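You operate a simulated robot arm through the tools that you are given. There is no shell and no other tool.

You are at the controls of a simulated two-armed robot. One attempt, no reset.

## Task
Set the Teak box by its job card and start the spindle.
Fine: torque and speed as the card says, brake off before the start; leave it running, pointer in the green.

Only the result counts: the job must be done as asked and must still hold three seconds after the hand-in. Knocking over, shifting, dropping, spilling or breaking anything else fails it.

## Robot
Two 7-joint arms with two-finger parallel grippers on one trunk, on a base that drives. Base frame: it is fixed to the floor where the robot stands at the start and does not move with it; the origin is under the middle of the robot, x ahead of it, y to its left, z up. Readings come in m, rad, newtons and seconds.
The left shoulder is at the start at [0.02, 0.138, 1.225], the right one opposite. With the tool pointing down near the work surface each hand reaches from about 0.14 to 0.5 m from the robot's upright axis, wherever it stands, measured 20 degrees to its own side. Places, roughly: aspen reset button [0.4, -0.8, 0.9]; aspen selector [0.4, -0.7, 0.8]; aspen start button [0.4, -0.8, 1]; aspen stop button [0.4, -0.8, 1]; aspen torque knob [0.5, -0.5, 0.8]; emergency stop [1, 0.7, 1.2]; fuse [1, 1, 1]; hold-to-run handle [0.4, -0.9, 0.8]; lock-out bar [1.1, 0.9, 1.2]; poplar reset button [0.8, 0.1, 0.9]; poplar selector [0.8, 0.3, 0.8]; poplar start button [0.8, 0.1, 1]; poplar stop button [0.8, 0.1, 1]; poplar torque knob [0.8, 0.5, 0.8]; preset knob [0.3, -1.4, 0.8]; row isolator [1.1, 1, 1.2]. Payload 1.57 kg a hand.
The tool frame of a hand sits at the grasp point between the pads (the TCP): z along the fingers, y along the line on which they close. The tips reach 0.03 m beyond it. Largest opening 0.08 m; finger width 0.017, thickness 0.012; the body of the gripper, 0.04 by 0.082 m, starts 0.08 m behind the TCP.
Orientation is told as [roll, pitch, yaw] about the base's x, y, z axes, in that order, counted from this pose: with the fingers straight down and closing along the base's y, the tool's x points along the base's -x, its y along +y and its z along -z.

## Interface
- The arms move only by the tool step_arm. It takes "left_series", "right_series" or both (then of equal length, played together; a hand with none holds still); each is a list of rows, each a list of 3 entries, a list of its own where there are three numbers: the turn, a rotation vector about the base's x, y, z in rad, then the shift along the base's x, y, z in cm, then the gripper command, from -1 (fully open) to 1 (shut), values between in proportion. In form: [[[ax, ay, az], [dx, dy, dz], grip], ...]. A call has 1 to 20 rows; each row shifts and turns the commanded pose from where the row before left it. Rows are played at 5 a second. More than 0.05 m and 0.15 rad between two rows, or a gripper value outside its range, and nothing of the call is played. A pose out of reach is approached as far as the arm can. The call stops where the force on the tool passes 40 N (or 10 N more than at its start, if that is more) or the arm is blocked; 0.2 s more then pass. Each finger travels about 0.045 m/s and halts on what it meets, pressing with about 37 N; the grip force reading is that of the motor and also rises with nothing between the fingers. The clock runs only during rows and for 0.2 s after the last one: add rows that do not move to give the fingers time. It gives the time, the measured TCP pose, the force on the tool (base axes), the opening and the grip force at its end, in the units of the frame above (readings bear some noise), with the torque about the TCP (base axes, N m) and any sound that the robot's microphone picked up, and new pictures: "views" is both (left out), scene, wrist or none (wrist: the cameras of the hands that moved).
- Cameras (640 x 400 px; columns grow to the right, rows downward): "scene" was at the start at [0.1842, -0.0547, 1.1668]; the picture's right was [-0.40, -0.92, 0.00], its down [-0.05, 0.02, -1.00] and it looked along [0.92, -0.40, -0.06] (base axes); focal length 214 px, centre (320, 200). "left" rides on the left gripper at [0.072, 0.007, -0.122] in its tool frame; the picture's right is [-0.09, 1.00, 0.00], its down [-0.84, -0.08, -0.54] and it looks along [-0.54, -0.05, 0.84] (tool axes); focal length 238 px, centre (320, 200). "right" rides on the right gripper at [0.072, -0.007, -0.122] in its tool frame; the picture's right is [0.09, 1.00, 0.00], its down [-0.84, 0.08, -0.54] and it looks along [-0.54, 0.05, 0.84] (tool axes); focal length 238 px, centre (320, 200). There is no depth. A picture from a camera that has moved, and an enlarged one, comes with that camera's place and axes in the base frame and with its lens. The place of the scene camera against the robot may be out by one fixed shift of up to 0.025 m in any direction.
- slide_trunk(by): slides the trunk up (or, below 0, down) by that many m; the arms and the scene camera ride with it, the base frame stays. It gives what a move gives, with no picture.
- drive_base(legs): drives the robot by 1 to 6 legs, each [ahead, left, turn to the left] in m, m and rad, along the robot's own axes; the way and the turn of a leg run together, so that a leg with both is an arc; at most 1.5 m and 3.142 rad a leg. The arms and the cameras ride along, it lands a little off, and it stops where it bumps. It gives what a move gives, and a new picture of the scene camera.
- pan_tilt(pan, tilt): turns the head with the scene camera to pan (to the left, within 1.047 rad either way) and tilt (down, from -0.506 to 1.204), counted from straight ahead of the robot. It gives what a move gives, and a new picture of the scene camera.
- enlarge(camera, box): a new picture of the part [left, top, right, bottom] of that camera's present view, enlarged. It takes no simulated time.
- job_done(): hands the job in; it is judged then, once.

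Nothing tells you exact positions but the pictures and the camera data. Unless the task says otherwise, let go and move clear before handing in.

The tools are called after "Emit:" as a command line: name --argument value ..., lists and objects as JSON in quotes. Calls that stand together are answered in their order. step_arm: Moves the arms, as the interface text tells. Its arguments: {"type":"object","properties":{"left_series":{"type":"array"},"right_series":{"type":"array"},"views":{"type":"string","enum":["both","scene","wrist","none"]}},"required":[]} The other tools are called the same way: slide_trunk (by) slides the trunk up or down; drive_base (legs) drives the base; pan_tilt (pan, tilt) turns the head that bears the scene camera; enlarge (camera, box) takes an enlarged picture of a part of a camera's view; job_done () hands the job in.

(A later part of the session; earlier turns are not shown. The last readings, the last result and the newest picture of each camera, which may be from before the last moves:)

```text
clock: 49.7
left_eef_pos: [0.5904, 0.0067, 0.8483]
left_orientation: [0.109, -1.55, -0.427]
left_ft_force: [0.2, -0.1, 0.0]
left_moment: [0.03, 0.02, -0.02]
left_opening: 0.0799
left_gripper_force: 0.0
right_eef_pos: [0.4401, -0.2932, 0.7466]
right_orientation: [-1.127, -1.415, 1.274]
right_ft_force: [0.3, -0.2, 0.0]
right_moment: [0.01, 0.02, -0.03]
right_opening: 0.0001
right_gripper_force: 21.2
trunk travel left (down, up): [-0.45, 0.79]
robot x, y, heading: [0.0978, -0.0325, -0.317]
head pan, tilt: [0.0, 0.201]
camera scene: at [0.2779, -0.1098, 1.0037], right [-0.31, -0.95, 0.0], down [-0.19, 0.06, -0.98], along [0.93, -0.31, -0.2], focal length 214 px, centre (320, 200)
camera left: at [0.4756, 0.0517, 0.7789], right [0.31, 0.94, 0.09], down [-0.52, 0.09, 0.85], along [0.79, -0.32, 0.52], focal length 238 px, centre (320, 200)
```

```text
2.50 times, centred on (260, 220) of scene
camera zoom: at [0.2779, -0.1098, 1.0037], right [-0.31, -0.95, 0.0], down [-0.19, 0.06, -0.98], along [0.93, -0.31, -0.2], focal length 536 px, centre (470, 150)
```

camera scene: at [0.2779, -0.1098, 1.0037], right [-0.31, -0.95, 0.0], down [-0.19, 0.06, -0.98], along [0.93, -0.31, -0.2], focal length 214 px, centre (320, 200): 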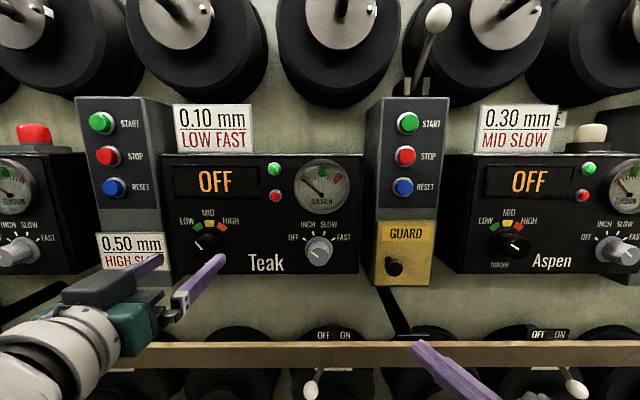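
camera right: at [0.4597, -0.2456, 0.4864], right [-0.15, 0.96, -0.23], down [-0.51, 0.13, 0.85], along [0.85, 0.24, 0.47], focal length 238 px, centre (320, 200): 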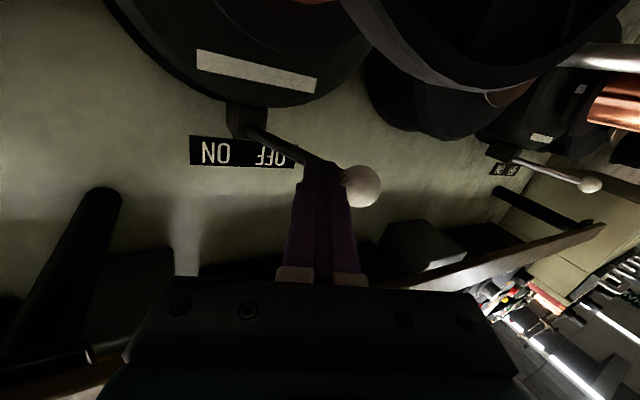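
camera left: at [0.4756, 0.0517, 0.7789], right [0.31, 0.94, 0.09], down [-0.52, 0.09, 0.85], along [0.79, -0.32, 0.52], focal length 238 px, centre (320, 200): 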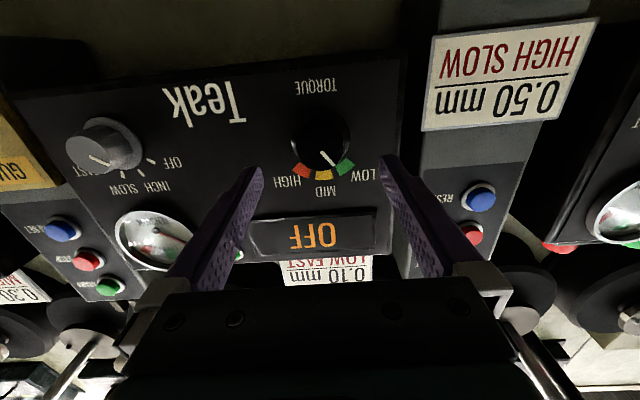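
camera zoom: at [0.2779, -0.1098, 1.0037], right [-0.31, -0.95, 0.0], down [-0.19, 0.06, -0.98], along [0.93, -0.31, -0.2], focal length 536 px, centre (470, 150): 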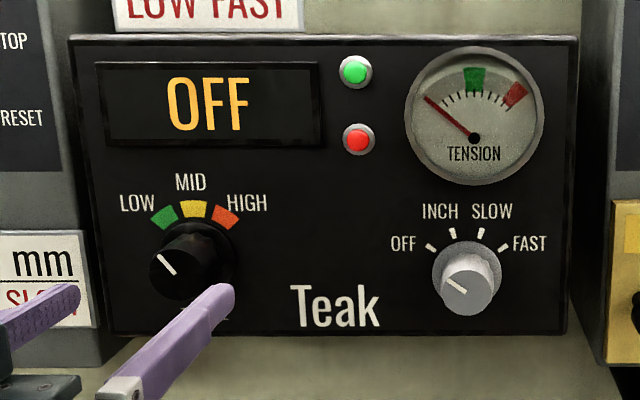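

The pointer now lines up with the LOW mark (42° vs 41° in the same view). Next the selector: I'll pull both hands back a little and drive the base 0.16 m to the right so the left arm can face the selector squarely.

Emit:
step_arm --left_series '[[[0, 0, 0], [-2.85, 0.94, 0], -1], [[0, 0, 0], [-2.85, 0.94, 0], -1]]' --right_series '[[[0, 0, 0], [-3.5, 1.1, 0], 1], [[0, 0, 0], [-3.5, 1.1, 0], 1]]' --views "none"

Emit:
drive_base --legs '[[0, -0.16, 0]]'

Emit:
step_arm --left_series '[[[0, 0, 0], [0, 0, 0], -1]]' --views "wrist"

```text
clock: 50.3
left_eef_pos: [0.5334, 0.0272, 0.8481]
left_orientation: [0.133, -1.548, -0.45]
left_ft_force: [0.7, -0.7, -0.3]
left_moment: [0.01, -0.01, -0.01]
left_opening: 0.0801
left_gripper_force: 0.0
right_eef_pos: [0.3685, -0.2712, 0.7477]
right_orientation: [-1.123, -1.414, 1.269]
right_ft_force: [0.5, -0.3, -0.1]
right_moment: [0.02, 0.0, 0.02]
right_opening: 0.0002
right_gripper_force: 21.3
trunk travel left (down, up): [-0.45, 0.79]
robot x, y, heading: [0.0926, -0.0339, -0.321]
head pan, tilt: [0.0, 0.201]
```

```text
clock: 51.8
left_eef_pos: [0.4839, -0.1214, 0.8472]
left_orientation: [0.166, -1.55, -0.482]
left_ft_force: [0.4, 0.6, 0.7]
left_moment: [0.0, -0.02, 0.01]
left_opening: 0.0803
left_gripper_force: 0.1
right_eef_pos: [0.3213, -0.4204, 0.7483]
right_orientation: [-1.129, -1.416, 1.277]
right_ft_force: [-0.3, 0.4, 0.6]
right_moment: [-0.02, 0.01, -0.02]
right_opening: 0.0001
right_gripper_force: 21.3
trunk travel left (down, up): [-0.45, 0.79]
robot x, y, heading: [0.0453, -0.1764, -0.31]
head pan, tilt: [0.0, 0.201]
camera scene: at [0.2289, -0.2591, 1.0037], right [-0.31, -0.95, 0.0], down [-0.19, 0.06, -0.98], along [0.93, -0.3, -0.2], focal length 214 px, centre (320, 200)
```

scene: 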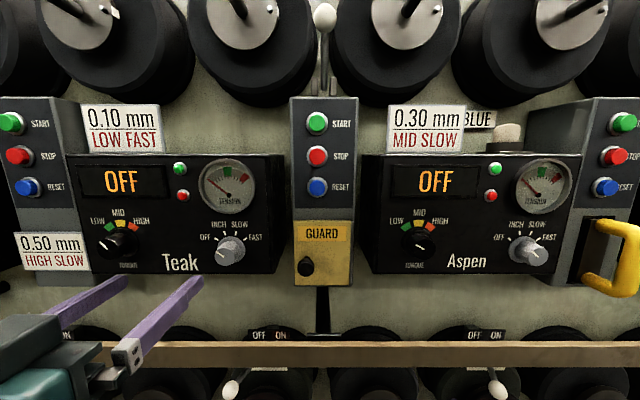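

```text
clock: 52.1
left_eef_pos: [0.485, -0.1226, 0.8483]
left_orientation: [0.169, -1.548, -0.481]
left_ft_force: [-0.2, -0.3, -1.1]
left_moment: [0.01, -0.01, 0.01]
left_opening: 0.0801
left_gripper_force: 0.0
right_eef_pos: [0.323, -0.4205, 0.7477]
right_orientation: [-1.127, -1.416, 1.276]
right_ft_force: [0.3, -0.5, 0.7]
right_moment: [0.0, 0.01, -0.02]
right_opening: 0.0
right_gripper_force: 21.8
trunk travel left (down, up): [-0.45, 0.79]
robot x, y, heading: [0.0423, -0.1831, -0.319]
head pan, tilt: [0.0, 0.201]
camera left: at [0.3694, -0.0771, 0.7797], right [0.31, 0.95, 0.1], down [-0.52, 0.09, 0.85], along [0.79, -0.31, 0.52], focal length 238 px, centre (320, 200)
```

left: 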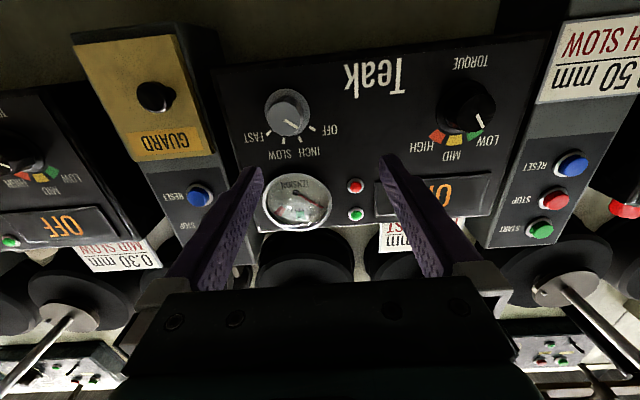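

The selector cap is at about u=0.007, z=0.829. I'll line the hand up with it while pre-rolling the gripper counter-clockwise about 0.9 rad so that it can then turn the knob clockwise in one go.

Emit:
step_arm --left_series '[[[-0.1234, 0.0409, 0], [0.561, -0.628, -0.276], -1], [[-0.1234, 0.0409, 0], [0.561, -0.628, -0.276], -1], [[-0.1234, 0.0409, 0], [0.561, -0.628, -0.276], -1], [[-0.1234, 0.0409, 0], [0.561, -0.628, -0.276], -1], [[-0.1234, 0.0409, 0], [0.561, -0.628, -0.276], -1], [[-0.1234, 0.0409, 0], [0.561, -0.628, -0.276], -1], [[-0.1234, 0.0409, 0], [0.561, -0.628, -0.276], -1], [[0, 0, 0], [0, 0, 0], -1]]' --views "both"

```text
clock: 54.0
left_eef_pos: [0.5252, -0.1651, 0.8294]
left_orientation: [-1.551, -0.664, 1.224]
left_ft_force: [0.0, 0.3, -0.6]
left_moment: [0.01, 0.02, 0.05]
left_opening: 0.0803
left_gripper_force: 0.0
right_eef_pos: [0.3215, -0.4197, 0.7474]
right_orientation: [-1.128, -1.415, 1.275]
right_ft_force: [-0.1, 0.0, -0.8]
right_moment: [0.0, -0.01, -0.02]
right_opening: 0.0
right_gripper_force: 21.2
trunk travel left (down, up): [-0.45, 0.79]
robot x, y, heading: [0.0437, -0.1785, -0.311]
head pan, tilt: [0.0, 0.201]
camera scene: at [0.229, -0.2587, 1.0037], right [-0.31, -0.95, 0.0], down [-0.19, 0.06, -0.98], along [0.93, -0.3, -0.2], focal length 214 px, centre (320, 200)
camera left: at [0.3916, -0.1746, 0.7826], right [0.21, 0.65, -0.73], down [-0.3, 0.75, 0.58], along [0.93, 0.1, 0.36], focal length 238 px, centre (320, 200)
```

scene: 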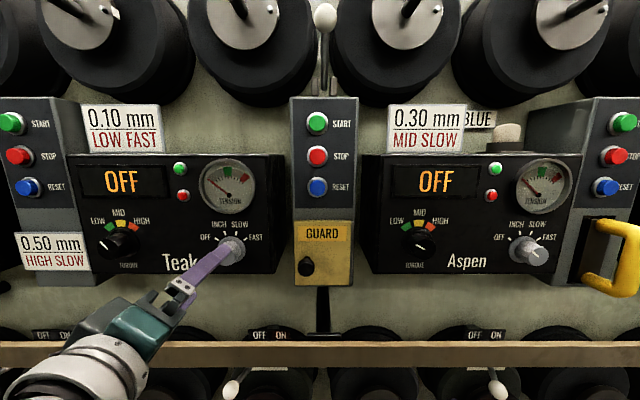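
left: 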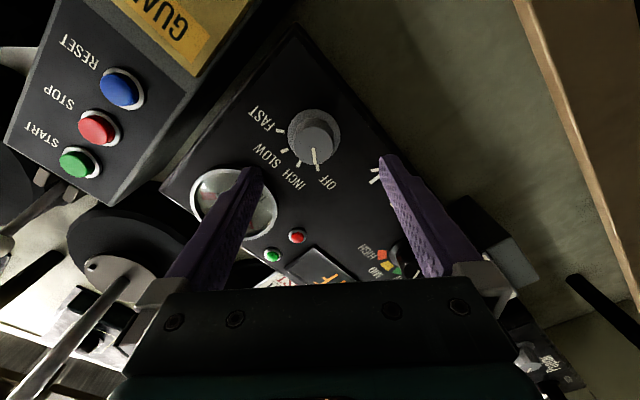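

Emit:
enlarge --camera "left" --box '[220, 70, 400, 220]'

```text
2.67 times, centred on (310, 145) of left
camera zoom: at [0.3916, -0.1746, 0.7826], right [0.21, 0.65, -0.73], down [-0.3, 0.75, 0.58], along [0.93, 0.1, 0.36], focal length 636 px, centre (347, 347)
```

zoom: 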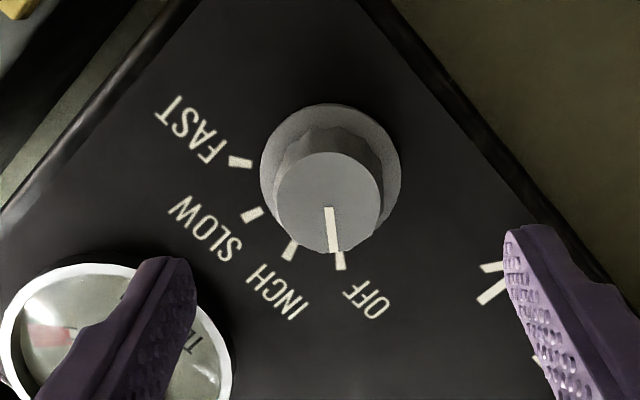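

The cap is nearly centred, its pointer matches OFF, and FAST is about 96-100° clockwise. I'll advance around the cap and close.

Emit:
step_arm --left_series '[[[0, 0, 0], [1.6, -0.58, -0.02], -1], [[0, 0, 0], [1.6, -0.58, -0.02], -1], [[0, 0, 0], [1.6, -0.58, -0.02], -1], [[0, 0, 0], [1.6, -0.58, -0.02], -1], [[0, 0, 0], [0, 0, 0], -1]]' --views "both"

Emit:
enlarge --camera "left" --box '[220, 100, 400, 250]'

Emit:
enlarge --camera "scene" --box '[150, 200, 300, 320]'

```text
clock: 55.1
left_eef_pos: [0.5878, -0.1886, 0.8279]
left_orientation: [-1.549, -0.665, 1.224]
left_ft_force: [0.3, -0.7, -0.7]
left_moment: [0.02, 0.02, 0.01]
left_opening: 0.08
left_gripper_force: 0.0
right_eef_pos: [0.3229, -0.4197, 0.7472]
right_orientation: [-1.125, -1.415, 1.274]
right_ft_force: [0.3, 0.1, 0.0]
right_moment: [0.03, -0.03, 0.01]
right_opening: 0.0001
right_gripper_force: 21.7
trunk travel left (down, up): [-0.45, 0.79]
robot x, y, heading: [0.0443, -0.1816, -0.314]
head pan, tilt: [0.0, 0.201]
camera scene: at [0.2289, -0.2587, 1.0037], right [-0.31, -0.95, 0.0], down [-0.19, 0.06, -0.98], along [0.93, -0.3, -0.2], focal length 214 px, centre (320, 200)
camera left: at [0.4548, -0.1989, 0.7805], right [0.21, 0.65, -0.73], down [-0.3, 0.75, 0.59], along [0.93, 0.1, 0.36], focal length 238 px, centre (320, 200)
```

scene: 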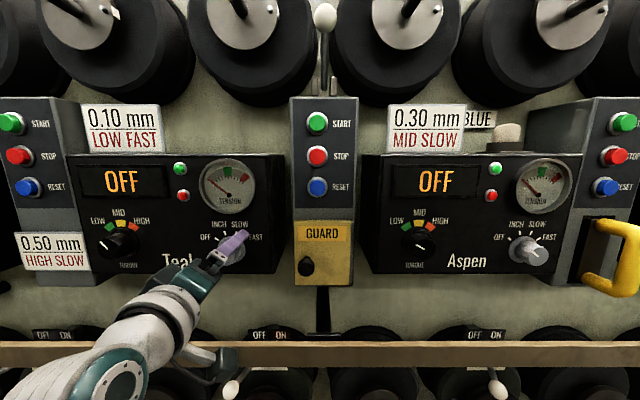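
left: 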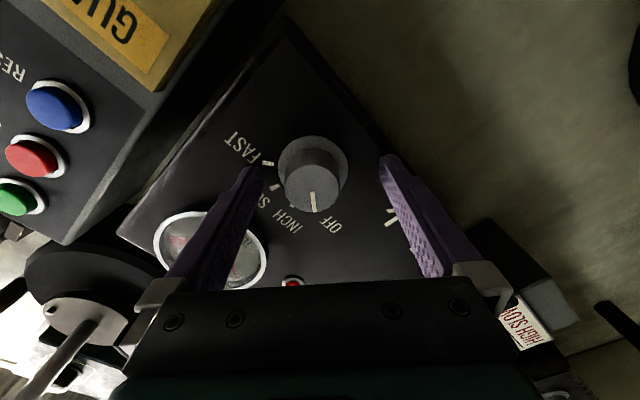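

```text
2.67 times, centred on (310, 175) of left
camera zoom: at [0.4548, -0.1989, 0.7805], right [0.21, 0.65, -0.73], down [-0.3, 0.75, 0.59], along [0.93, 0.1, 0.36], focal length 636 px, centre (347, 267)
```

zoom: 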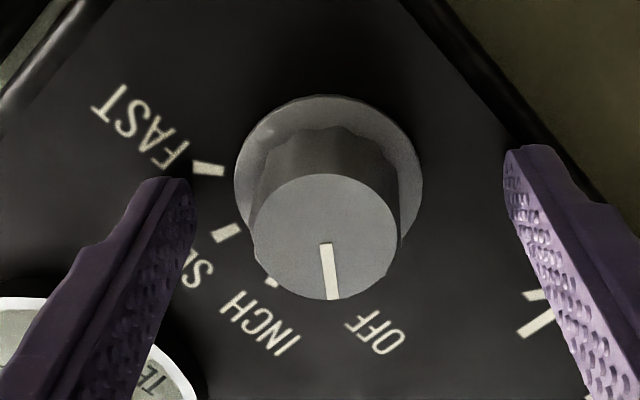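

```text
3.33 times, centred on (225, 260) of scene
camera zoom: at [0.2289, -0.2587, 1.0037], right [-0.31, -0.95, 0.0], down [-0.19, 0.06, -0.98], along [0.93, -0.3, -0.2], focal length 715 px, centre (637, 0)
```

zoom: 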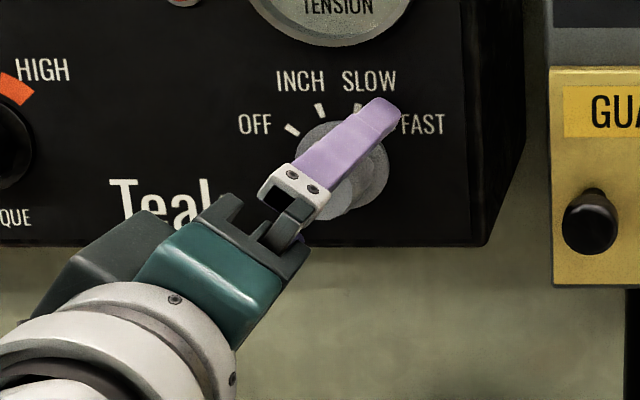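

The cap sits about 5 mm off-centre toward one finger, so I'll shift the hand by that amount and then close.

Emit:
step_arm --left_series '[[[0, 0, 0], [-0.09, -0.27, 0.37], -1], [[0, 0, 0], [0, 0, 0], 1], [[0, 0, 0], [0, 0, 0], 1], [[0, 0, 0], [0, 0, 0], 1], [[0, 0, 0], [0, 0, 0], 1]]' --views "wrist"

```text
clock: 56.4
left_eef_pos: [0.5874, -0.1922, 0.8314]
left_orientation: [-1.551, -0.664, 1.225]
left_ft_force: [0.0, -0.2, -1.1]
left_moment: [-0.08, -0.31, -0.17]
left_opening: 0.0376
left_gripper_force: 27.4
right_eef_pos: [0.3229, -0.4191, 0.7481]
right_orientation: [-1.128, -1.415, 1.276]
right_ft_force: [0.3, -0.3, -0.4]
right_moment: [0.01, 0.02, 0.03]
right_opening: 0.0
right_gripper_force: 21.4
trunk travel left (down, up): [-0.45, 0.79]
robot x, y, heading: [0.0438, -0.1823, -0.311]
head pan, tilt: [0.0, 0.201]
camera left: at [0.454, -0.2012, 0.7848], right [0.21, 0.65, -0.73], down [-0.3, 0.75, 0.59], along [0.93, 0.1, 0.36], focal length 238 px, centre (320, 200)
```

left: 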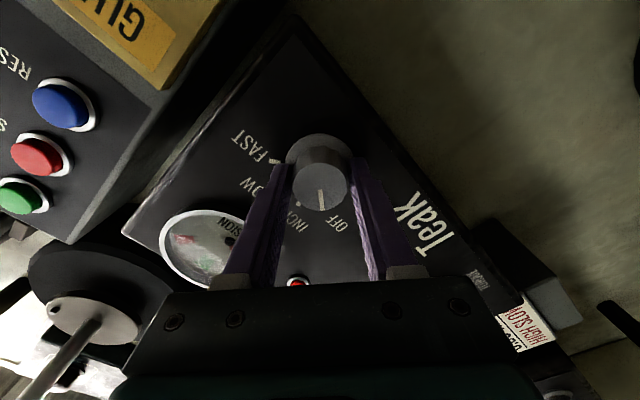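

Gripped at 3.8 cm with little side force. I'll turn it clockwise in two stages, checking halfway.

Emit:
step_arm --left_series '[[[0.1234, -0.0409, 0], [0, 0, 0], 1], [[0.1234, -0.0409, 0], [0, 0, 0], 1], [[0.1234, -0.0409, 0], [0, 0, 0], 1], [[0.1234, -0.0409, 0], [0, 0, 0], 1], [[0.1234, -0.0409, 0], [0, 0, 0], 1], [[0.1234, -0.0409, 0], [0, 0, 0], 1], [[0.1234, -0.0409, 0], [0, 0, 0], 1]]' --views "both"

```text
clock: 58.0
left_eef_pos: [0.5871, -0.1908, 0.8322]
left_orientation: [0.311, -1.549, -0.625]
left_ft_force: [0.0, -1.8, 0.0]
left_moment: [0.22, 0.76, 0.63]
left_opening: 0.0374
left_gripper_force: 43.8
right_eef_pos: [0.3214, -0.4191, 0.7476]
right_orientation: [-1.127, -1.415, 1.277]
right_ft_force: [0.0, 0.2, -0.6]
right_moment: [0.02, 0.02, 0.03]
right_opening: 0.0002
right_gripper_force: 21.2
trunk travel left (down, up): [-0.45, 0.79]
robot x, y, heading: [0.0431, -0.182, -0.314]
head pan, tilt: [0.0, 0.201]
camera scene: at [0.2289, -0.2588, 1.0037], right [-0.31, -0.95, 0.0], down [-0.19, 0.06, -0.98], along [0.93, -0.3, -0.2], focal length 214 px, centre (320, 200)
camera left: at [0.472, -0.147, 0.7631], right [0.31, 0.95, 0.1], down [-0.52, 0.08, 0.85], along [0.79, -0.31, 0.52], focal length 238 px, centre (320, 200)
```

scene: 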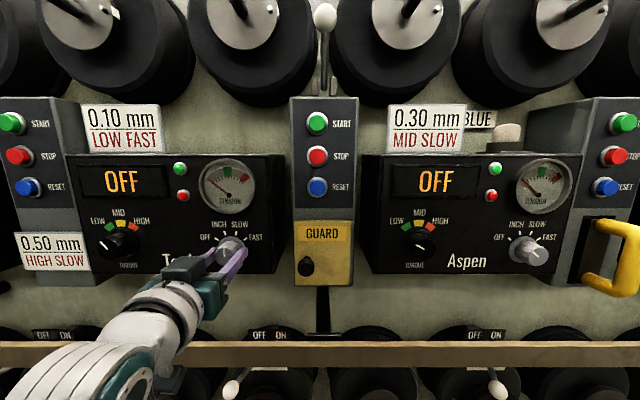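
left: 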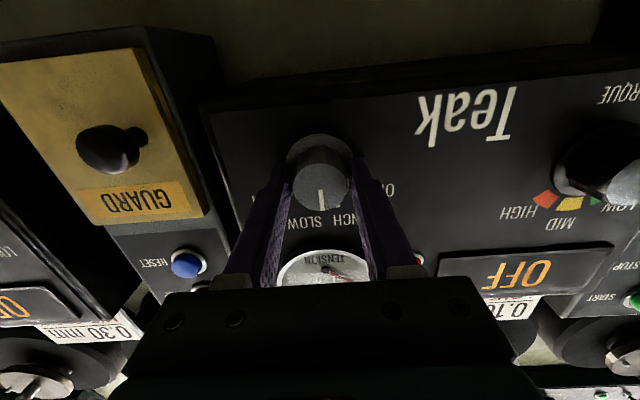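

The knob follows; the pointer is now straight up between INCH and SLOW. I'll continue to FAST.

Emit:
step_arm --left_series '[[[0.1234, -0.0409, 0], [0, 0, 0], 1], [[0.1234, -0.0409, 0], [0, 0, 0], 1], [[0.1234, -0.0409, 0], [0, 0, 0], 1], [[0.1234, -0.0409, 0], [0, 0, 0], 1], [[0.1234, -0.0409, 0], [0, 0, 0], 1], [[0.1234, -0.0409, 0], [0, 0, 0], 1], [[0, 0, 0], [0, 0, 0], 1]]' --views "both"

Emit:
enlarge --camera "left" --box '[220, 90, 420, 250]'

```text
clock: 59.5
left_eef_pos: [0.5878, -0.1912, 0.8316]
left_orientation: [1.553, -0.784, -1.858]
left_ft_force: [4.2, -0.6, -6.8]
left_moment: [0.0, -0.13, 0.55]
left_opening: 0.0372
left_gripper_force: 43.4
right_eef_pos: [0.3229, -0.4198, 0.7465]
right_orientation: [-1.129, -1.415, 1.277]
right_ft_force: [-0.2, 0.2, -0.2]
right_moment: [-0.01, 0.02, 0.01]
right_opening: 0.0
right_gripper_force: 21.3
trunk travel left (down, up): [-0.45, 0.79]
robot x, y, heading: [0.0476, -0.1785, -0.311]
head pan, tilt: [0.0, 0.201]
camera scene: at [0.2293, -0.259, 1.0037], right [-0.31, -0.95, 0.0], down [-0.19, 0.06, -0.98], along [0.93, -0.3, -0.2], focal length 214 px, centre (320, 200)
camera left: at [0.4866, -0.1025, 0.7877], right [0.2, 0.61, 0.77], down [-0.7, -0.46, 0.54], along [0.68, -0.65, 0.34], focal length 238 px, centre (320, 200)
```

scene: 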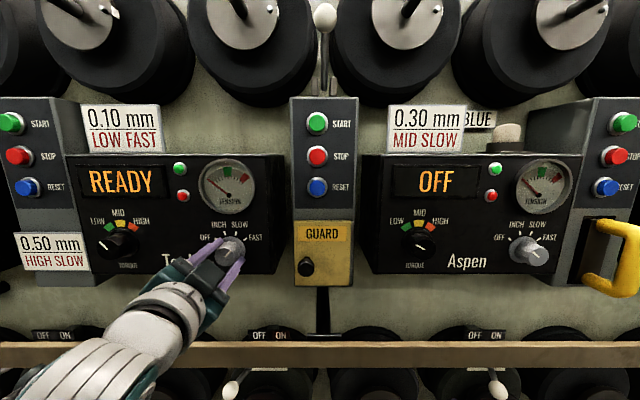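
left: 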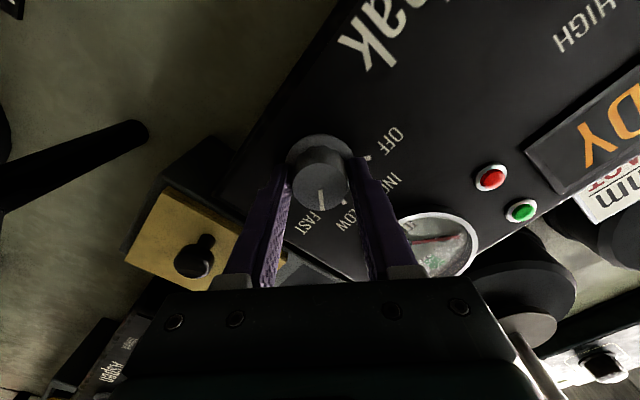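

```text
2.50 times, centred on (320, 170) of left
camera zoom: at [0.4866, -0.1025, 0.7877], right [0.2, 0.61, 0.77], down [-0.7, -0.46, 0.54], along [0.68, -0.65, 0.34], focal length 596 px, centre (320, 275)
```

zoom: 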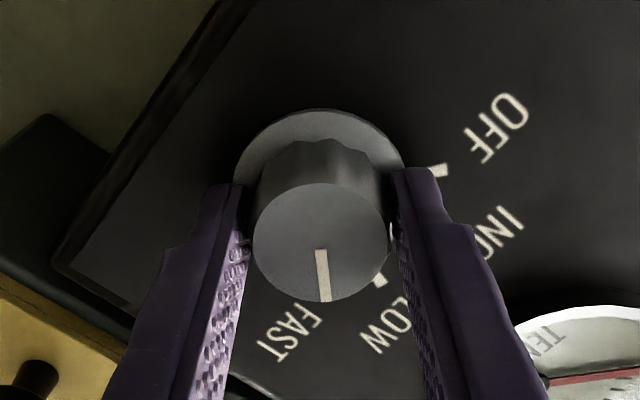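

The display now says READY and the pointer lines up with FAST. I'll release, back off and verify both knobs.

Emit:
step_arm --left_series '[[[0, 0, 0], [0, 0, 0], -1], [[0, 0, 0], [0, 0, 0], -1], [[0, 0, 0], [0, 0, 0], -1], [[0, 0, 0], [-1.9, 0.63, 0], -1], [[0, 0, 0], [-1.9, 0.63, 0], -1], [[0, 0, 0], [-2.85, 0.94, 0], -1], [[-0.1234, 0.0409, 0], [-2.85, 0.94, 0], -1], [[-0.1234, 0.0409, 0], [0, 0, 0], -1], [[-0.1234, 0.0409, 0], [0, 0, 0], -1], [[-0.1234, 0.0409, 0], [0, 0, 0], -1], [[-0.1234, 0.0409, 0], [0, 0, 0], -1], [[-0.1234, 0.0409, 0], [0, 0, 0], -1]]' --views "both"

Emit:
enlarge --camera "left" --box '[220, 50, 520, 230]'

Emit:
enlarge --camera "scene" --box '[60, 140, 300, 290]'

```text
clock: 62.1
left_eef_pos: [0.4924, -0.1596, 0.8326]
left_orientation: [0.059, -1.55, -0.375]
left_ft_force: [0.4, -0.1, 0.3]
left_moment: [0.02, -0.01, 0.01]
left_opening: 0.0801
left_gripper_force: 0.1
right_eef_pos: [0.3225, -0.4201, 0.748]
right_orientation: [-1.126, -1.417, 1.275]
right_ft_force: [-0.7, 0.0, 0.7]
right_moment: [0.0, 0.01, 0.0]
right_opening: 0.0
right_gripper_force: 21.9
trunk travel left (down, up): [-0.45, 0.79]
robot x, y, heading: [0.0429, -0.1841, -0.313]
head pan, tilt: [0.0, 0.201]
camera scene: at [0.229, -0.2588, 1.0037], right [-0.31, -0.95, 0.0], down [-0.19, 0.06, -0.98], along [0.93, -0.3, -0.2], focal length 214 px, centre (320, 200)
camera left: at [0.377, -0.1159, 0.7633], right [0.31, 0.95, 0.09], down [-0.52, 0.09, 0.85], along [0.79, -0.31, 0.52], focal length 238 px, centre (320, 200)
```

scene: 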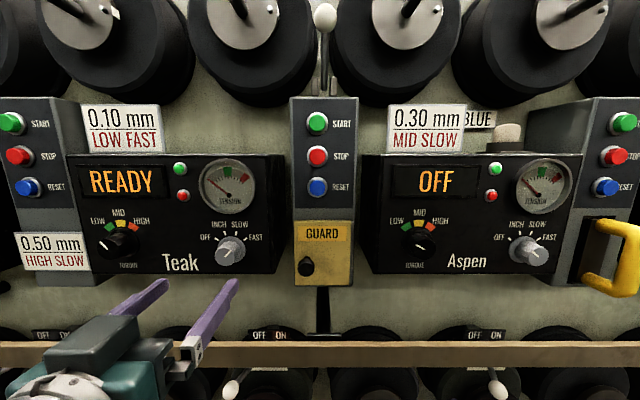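
left: 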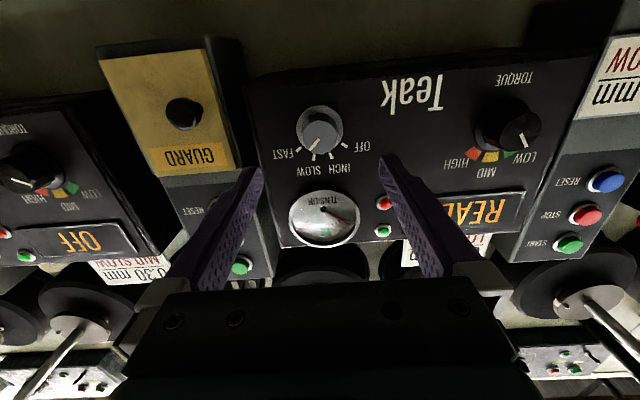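

```text
2.13 times, centred on (370, 140) of left
camera zoom: at [0.377, -0.1159, 0.7633], right [0.31, 0.95, 0.09], down [-0.52, 0.09, 0.85], along [0.79, -0.31, 0.52], focal length 508 px, centre (213, 328)
```

zoom: 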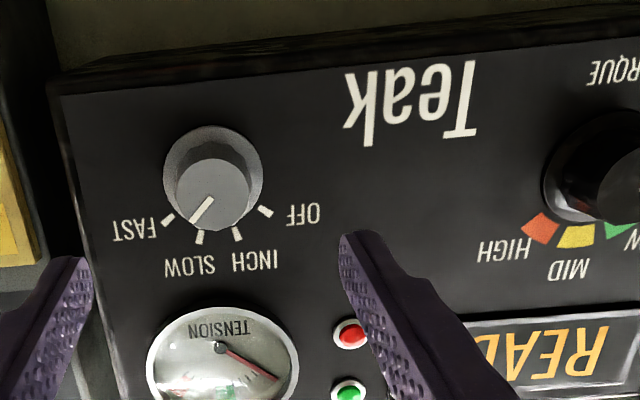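

```text
2.67 times, centred on (180, 215) of scene
camera zoom: at [0.229, -0.2588, 1.0037], right [-0.31, -0.95, 0.0], down [-0.19, 0.06, -0.98], along [0.93, -0.3, -0.2], focal length 572 px, centre (693, 160)
```

zoom: 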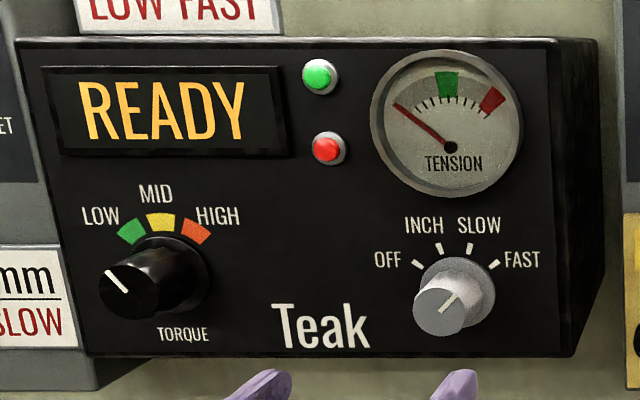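

Display READY, torque at LOW, selector at FAST, brake OFF. Before START, I'll take a closer look at the guard plate and the lever on Teak's post to be sure about interlocks.

Emit:
enlarge --camera "left" --box '[90, 20, 270, 200]'

Emit:
enlarge --camera "scene" --box '[270, 180, 390, 350]'

Emit:
enlarge --camera "scene" --box '[260, 0, 400, 200]'

Emit:
enlarge --camera "scene" --box '[180, 300, 340, 400]'

```text
2.22 times, centred on (180, 110) of left
camera zoom: at [0.377, -0.1159, 0.7633], right [0.31, 0.95, 0.09], down [-0.52, 0.09, 0.85], along [0.79, -0.31, 0.52], focal length 530 px, centre (631, 400)
```

zoom: 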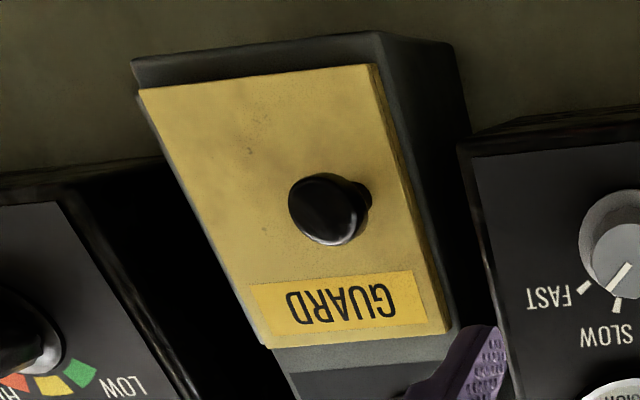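

```text
2.35 times, centred on (330, 265) of scene
camera zoom: at [0.229, -0.2588, 1.0037], right [-0.31, -0.95, 0.0], down [-0.19, 0.06, -0.98], along [0.93, -0.3, -0.2], focal length 505 px, centre (296, 47)
```

zoom: 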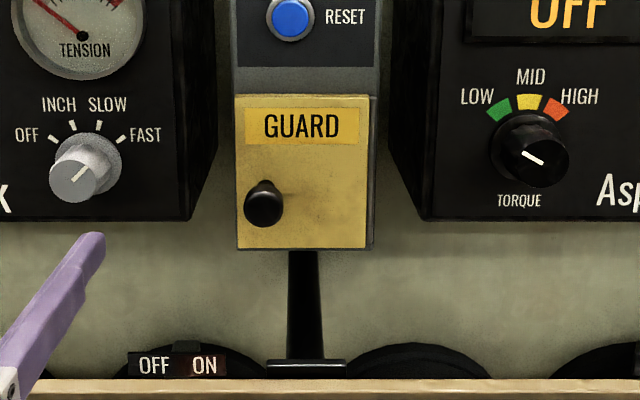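

```text
2.00 times, centred on (330, 100) of scene
camera zoom: at [0.229, -0.2588, 1.0037], right [-0.31, -0.95, 0.0], down [-0.19, 0.06, -0.98], along [0.93, -0.3, -0.2], focal length 429 px, centre (300, 400)
```

zoom: 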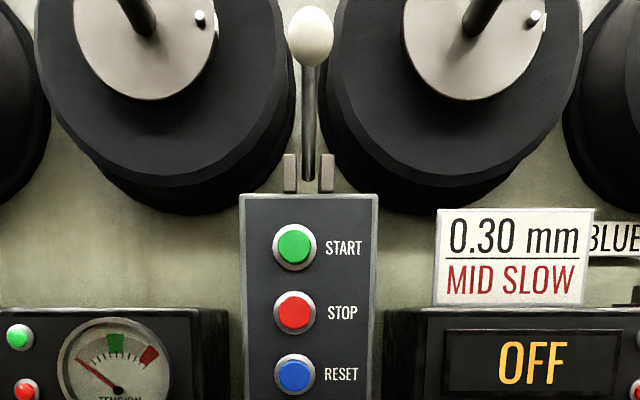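

```text
4.00 times, centred on (260, 350) of scene
camera zoom: at [0.229, -0.2588, 1.0037], right [-0.31, -0.95, 0.0], down [-0.19, 0.06, -0.98], along [0.93, -0.3, -0.2], focal length 858 px, centre (560, -400)
```

zoom: 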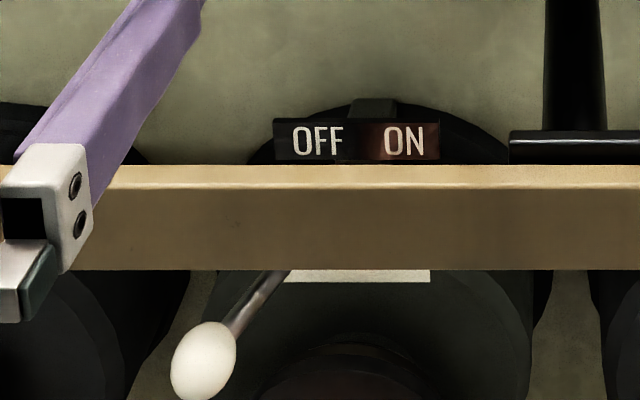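

The guard is shut flush and the brake stays OFF, so START is next. I'll drive 0.15 m to the right so the left hand is in line with the START button, then raise it with closed fingers.

Emit:
drive_base --legs '[[0, -0.15, 0]]'

Emit:
step_arm --left_series '[[[0, 0, 0], [0, 0, 4.3], 1], [[0, 0, 0], [0, 0, 4.3], 1], [[0, 0, 0], [0, 0, 4.3], 1], [[0, 0, 0], [0, 0, 4.3], 1], [[0, 0, 0], [0, 0, 4.3], 1], [[0, 0, 0], [0, 0, 0], 1]]' --views "both"

```text
clock: 63.5
left_eef_pos: [0.447, -0.3015, 0.8324]
left_orientation: [0.174, -1.549, -0.49]
left_ft_force: [0.1, 0.0, 0.7]
left_moment: [-0.03, -0.01, 0.03]
left_opening: 0.08
left_gripper_force: 0.1
right_eef_pos: [0.2767, -0.5607, 0.7473]
right_orientation: [-1.128, -1.414, 1.276]
right_ft_force: [-0.4, 0.1, -0.6]
right_moment: [-0.03, 0.0, 0.01]
right_opening: 0.0002
right_gripper_force: 21.3
trunk travel left (down, up): [-0.45, 0.79]
robot x, y, heading: [-0.002, -0.3194, -0.309]
head pan, tilt: [0.0, 0.201]
camera scene: at [0.1831, -0.3998, 1.0037], right [-0.31, -0.95, 0.0], down [-0.19, 0.06, -0.98], along [0.93, -0.3, -0.2], focal length 214 px, centre (320, 200)
```

scene: 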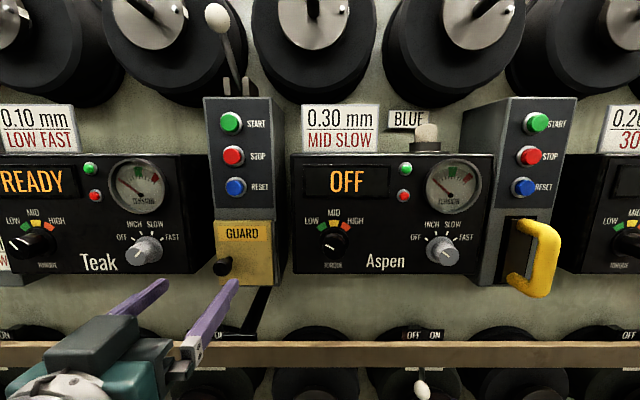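

```text
clock: 64.9
left_eef_pos: [0.4443, -0.3002, 1.0473]
left_orientation: [0.196, -1.55, -0.506]
left_ft_force: [0.4, 0.8, -0.5]
left_moment: [0.03, -0.03, 0.0]
left_opening: 0.0001
left_gripper_force: 21.5
right_eef_pos: [0.2761, -0.5605, 0.747]
right_orientation: [-1.125, -1.416, 1.274]
right_ft_force: [0.0, -1.2, 0.4]
right_moment: [-0.01, 0.0, -0.01]
right_opening: 0.0002
right_gripper_force: 21.5
trunk travel left (down, up): [-0.45, 0.79]
robot x, y, heading: [0.0024, -0.3204, -0.315]
head pan, tilt: [0.0, 0.201]
camera scene: at [0.183, -0.3994, 1.0036], right [-0.31, -0.95, 0.0], down [-0.19, 0.06, -0.98], along [0.93, -0.3, -0.2], focal length 214 px, centre (320, 200)
camera left: at [0.3293, -0.2559, 0.9784], right [0.31, 0.95, 0.1], down [-0.52, 0.08, 0.85], along [0.79, -0.31, 0.52], focal length 238 px, centre (320, 200)
```

scene: 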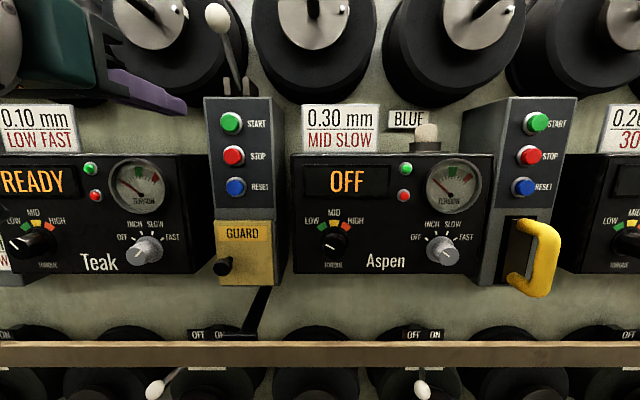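
left: 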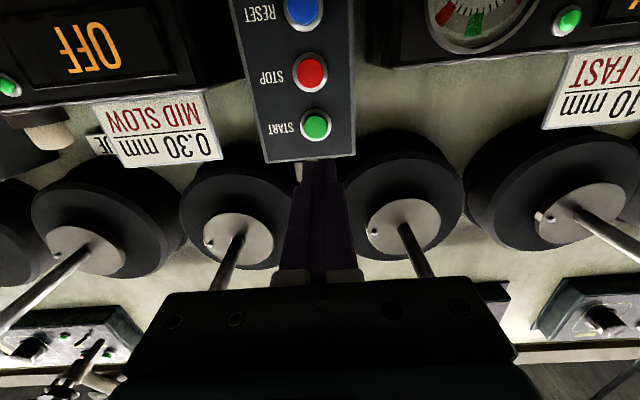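

The closed left fingers are level with START (u≈-0.152, z≈1.047), below the lever ball. I'll move in to about 1.5 cm from the button.

Emit:
step_arm --left_series '[[[0, 0, 0], [2.27, -0.94, 0], 1], [[0, 0, 0], [2.27, -0.94, 0], 1], [[0, 0, 0], [2.27, -0.94, 0], 1], [[0, 0, 0], [2.27, -0.94, 0], 1], [[0, 0, 0], [0, 0, 0], 1]]' --views "both"

Emit:
enlarge --camera "left" --box '[230, 90, 420, 250]'

Emit:
enlarge --camera "scene" --box '[160, 0, 320, 200]'

```text
clock: 66.1
left_eef_pos: [0.5382, -0.339, 1.0461]
left_orientation: [0.172, -1.551, -0.487]
left_ft_force: [0.0, 0.1, 0.3]
left_moment: [-0.02, -0.01, 0.01]
left_opening: 0.0
left_gripper_force: 21.0
right_eef_pos: [0.2768, -0.5609, 0.7473]
right_orientation: [-1.127, -1.415, 1.276]
right_ft_force: [-0.2, 0.4, 0.2]
right_moment: [0.03, 0.01, -0.01]
right_opening: 0.0002
right_gripper_force: 21.5
trunk travel left (down, up): [-0.45, 0.79]
robot x, y, heading: [-0.0044, -0.3197, -0.31]
head pan, tilt: [0.0, 0.201]
camera scene: at [0.1831, -0.3994, 1.0037], right [-0.31, -0.95, 0.0], down [-0.19, 0.06, -0.98], along [0.93, -0.3, -0.2], focal length 214 px, centre (320, 200)
camera left: at [0.4215, -0.294, 0.9774], right [0.31, 0.95, 0.1], down [-0.52, 0.09, 0.85], along [0.79, -0.31, 0.52], focal length 238 px, centre (320, 200)
```

scene: 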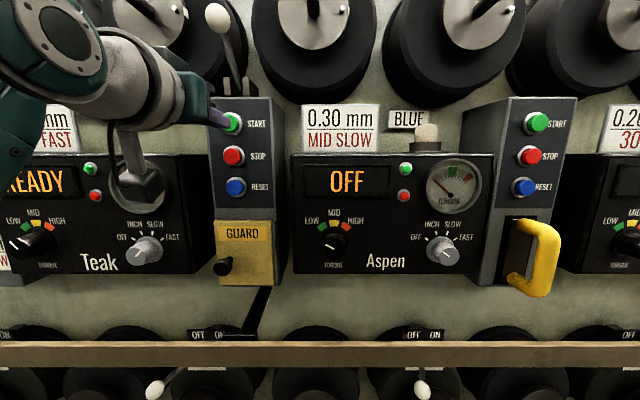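
left: 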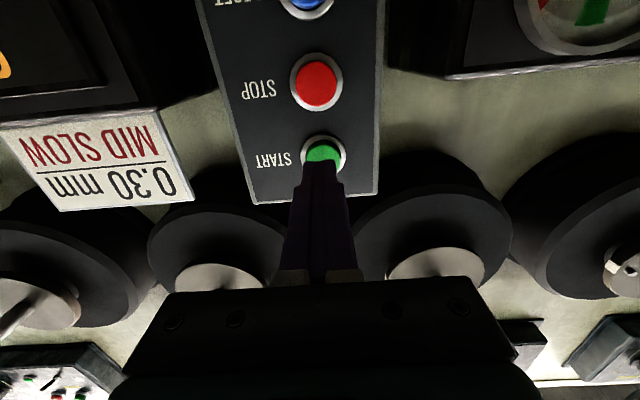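

```text
2.50 times, centred on (325, 170) of left
camera zoom: at [0.4215, -0.294, 0.9774], right [0.31, 0.95, 0.1], down [-0.52, 0.09, 0.85], along [0.79, -0.31, 0.52], focal length 596 px, centre (308, 275)
```

zoom: 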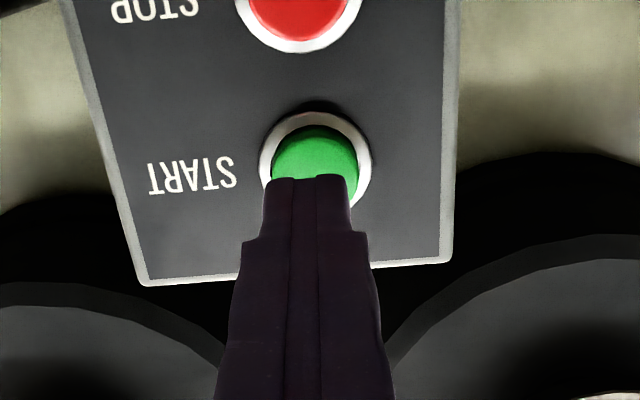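

```text
2.00 times, centred on (240, 100) of scene
camera zoom: at [0.1831, -0.3994, 1.0037], right [-0.31, -0.95, 0.0], down [-0.19, 0.06, -0.98], along [0.93, -0.3, -0.2], focal length 429 px, centre (480, 400)
```

zoom: 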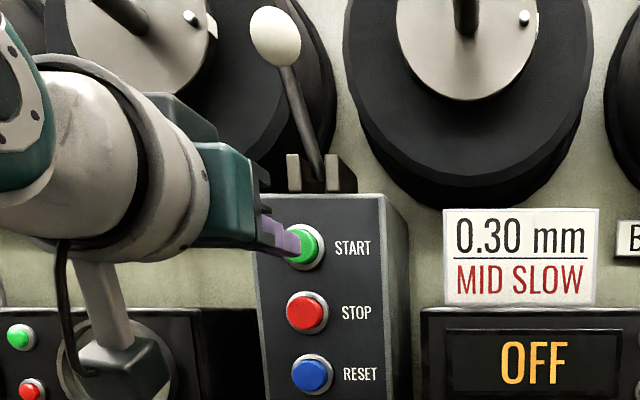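

The fingertip is centred on START. I'll press straight in, in small steps, and watch force, sound and display.

Emit:
step_arm --left_series '[[[0, 0, 0], [0.57, -0.19, 0], 1], [[0, 0, 0], [0.57, -0.19, 0], 1], [[0, 0, 0], [0.57, -0.19, 0], 1]]' --views "both"

```text
clock: 66.9
left_eef_pos: [0.5532, -0.3446, 1.0464]
left_orientation: [0.202, -1.551, -0.516]
left_ft_force: [-0.1, 0.4, -0.4]
left_moment: [0.01, -0.02, 0.02]
left_opening: 0.0002
left_gripper_force: 21.9
right_eef_pos: [0.2773, -0.5602, 0.7488]
right_orientation: [-1.129, -1.416, 1.278]
right_ft_force: [-0.5, 0.3, 0.1]
right_moment: [0.01, 0.01, -0.04]
right_opening: 0.0
right_gripper_force: 21.5
trunk travel left (down, up): [-0.45, 0.79]
robot x, y, heading: [-0.0025, -0.3222, -0.315]
head pan, tilt: [0.0, 0.201]
camera scene: at [0.1833, -0.3995, 1.0037], right [-0.31, -0.95, 0.0], down [-0.19, 0.06, -0.98], along [0.93, -0.3, -0.2], focal length 214 px, centre (320, 200)
camera left: at [0.4382, -0.3007, 0.978], right [0.31, 0.95, 0.1], down [-0.52, 0.08, 0.85], along [0.79, -0.31, 0.52], focal length 238 px, centre (320, 200)
```

scene: 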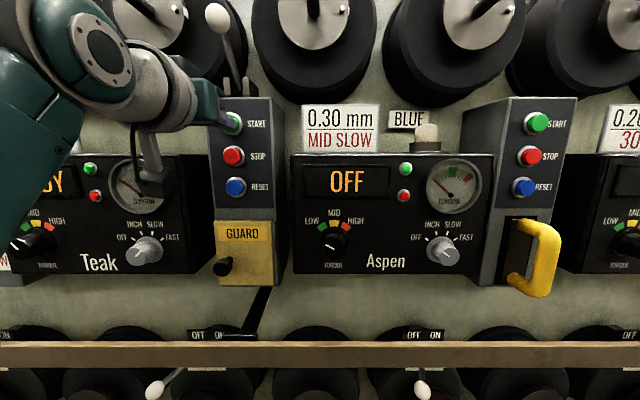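
left: 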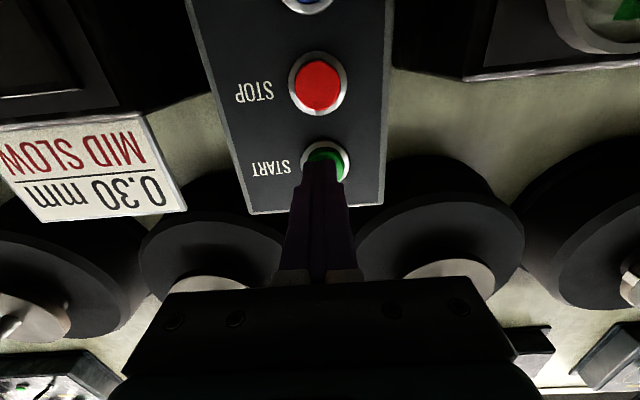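

No contact yet (tip at n≈0.663). I'll press on in small steps.

Emit:
step_arm --left_series '[[[0, 0, 0], [0.47, -0.16, 0], 1], [[0, 0, 0], [0.47, -0.16, 0], 1], [[0, 0, 0], [0.47, -0.16, 0], 1]]' --views "both"

```text
clock: 67.7
left_eef_pos: [0.5624, -0.3487, 1.0478]
left_orientation: [0.185, -1.549, -0.5]
left_ft_force: [-36.4, 8.1, 3.1]
left_moment: [0.21, -0.44, -0.1]
left_opening: 0.0
left_gripper_force: 21.2
right_eef_pos: [0.2708, -0.558, 0.7452]
right_orientation: [-1.088, -1.416, 1.239]
right_ft_force: [-0.2, 0.0, -0.4]
right_moment: [-0.02, 0.02, 0.0]
right_opening: 0.0
right_gripper_force: 21.5
trunk travel left (down, up): [-0.45, 0.79]
robot x, y, heading: [-0.0013, -0.3223, -0.315]
head pan, tilt: [0.0, 0.201]
heard: click
camera scene: at [0.1775, -0.3979, 1.0027], right [-0.31, -0.95, 0.0], down [-0.2, 0.06, -0.98], along [0.93, -0.3, -0.21], focal length 214 px, centre (320, 200)
camera left: at [0.4476, -0.3032, 0.9774], right [0.31, 0.95, 0.1], down [-0.52, 0.09, 0.85], along [0.79, -0.31, 0.52], focal length 238 px, centre (320, 200)
```

scene: 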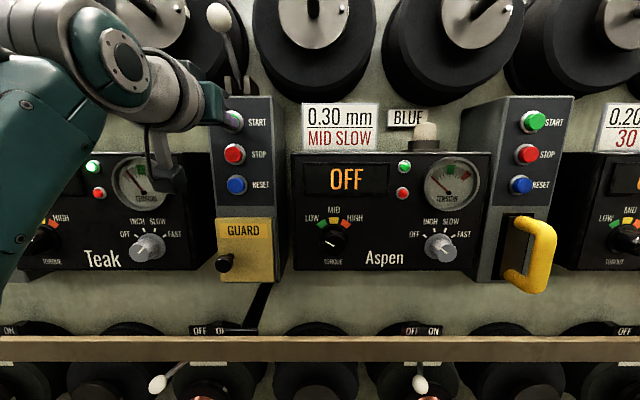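
left: 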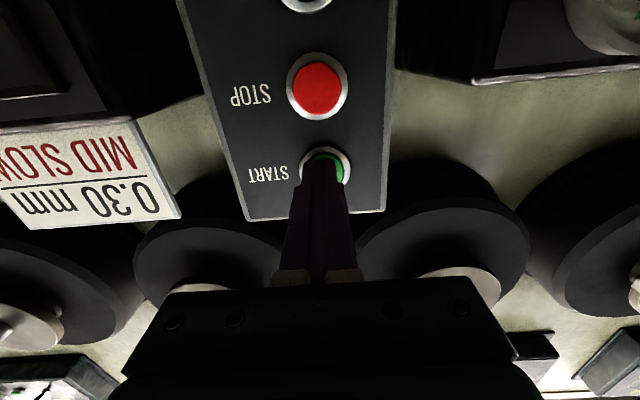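

Heard a click with ~37 N on the button. I'll back straight out and look at the Teak display and gauge.

Emit:
step_arm --left_series '[[[0, 0, 0], [-1.9, 0.63, 0], 1], [[0, 0, 0], [-2.85, 0.94, 0], 1], [[0, 0, 0], [-3.8, 1.26, 0], 1], [[0, 0, 0], [-3.8, 1.26, 0], 1]]' --views "none"

Emit:
pan_tilt --pan 0.45 --tilt 0.2

```text
clock: 68.7
left_eef_pos: [0.4462, -0.3081, 1.047]
left_orientation: [0.157, -1.545, -0.472]
left_ft_force: [-0.4, 0.0, -0.3]
left_moment: [0.01, -0.01, -0.01]
left_opening: 0.0001
left_gripper_force: 21.3
right_eef_pos: [0.2763, -0.5604, 0.7487]
right_orientation: [-1.122, -1.414, 1.273]
right_ft_force: [-0.2, -0.1, 0.5]
right_moment: [-0.01, 0.01, -0.01]
right_opening: 0.0
right_gripper_force: 21.4
trunk travel left (down, up): [-0.45, 0.79]
robot x, y, heading: [0.0, -0.3248, -0.316]
head pan, tilt: [0.0, 0.201]
```

```text
clock: 69.6
left_eef_pos: [0.4467, -0.3082, 1.0476]
left_orientation: [0.19, -1.549, -0.503]
left_ft_force: [-0.1, 0.1, 0.1]
left_moment: [0.02, 0.01, 0.01]
left_opening: 0.0001
left_gripper_force: 20.8
right_eef_pos: [0.2775, -0.5609, 0.7478]
right_orientation: [-1.128, -1.415, 1.276]
right_ft_force: [-0.6, 0.5, -0.5]
right_moment: [-0.02, 0.0, 0.0]
right_opening: 0.0
right_gripper_force: 21.3
trunk travel left (down, up): [-0.45, 0.79]
robot x, y, heading: [-0.0015, -0.3206, -0.315]
head pan, tilt: [0.45, 0.201]
camera scene: at [0.187, -0.3581, 1.0037], right [0.14, -0.99, 0.0], down [-0.2, -0.03, -0.98], along [0.97, 0.13, -0.2], focal length 214 px, centre (320, 200)
```

scene: 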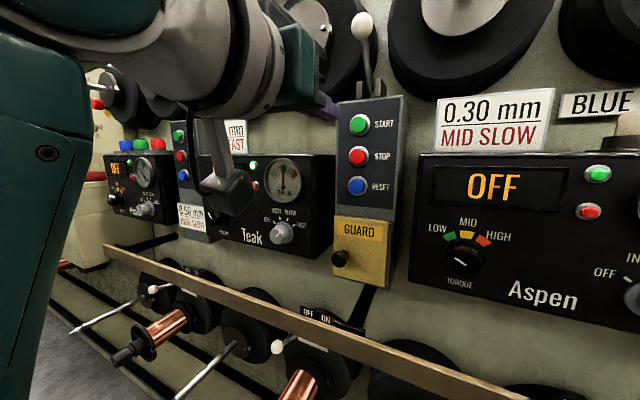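

Emit:
enlarge --camera "scene" --box '[190, 140, 350, 270]'

Emit:
enlarge --camera "scene" --box '[230, 150, 320, 220]'

```text
3.08 times, centred on (270, 205) of scene
camera zoom: at [0.187, -0.3581, 1.0037], right [0.14, -0.99, 0.0], down [-0.2, -0.03, -0.98], along [0.97, 0.13, -0.2], focal length 660 px, centre (474, 185)
```

zoom: 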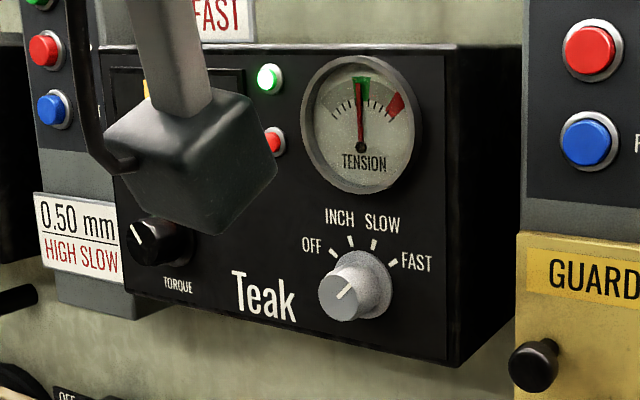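

```text
5.71 times, centred on (275, 185) of scene
camera zoom: at [0.187, -0.3581, 1.0037], right [0.14, -0.99, 0.0], down [-0.2, -0.03, -0.98], along [0.97, 0.13, -0.2], focal length 1226 px, centre (577, 286)
```

zoom: 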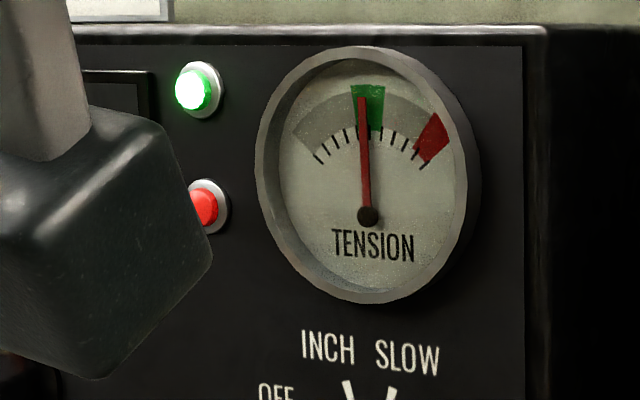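

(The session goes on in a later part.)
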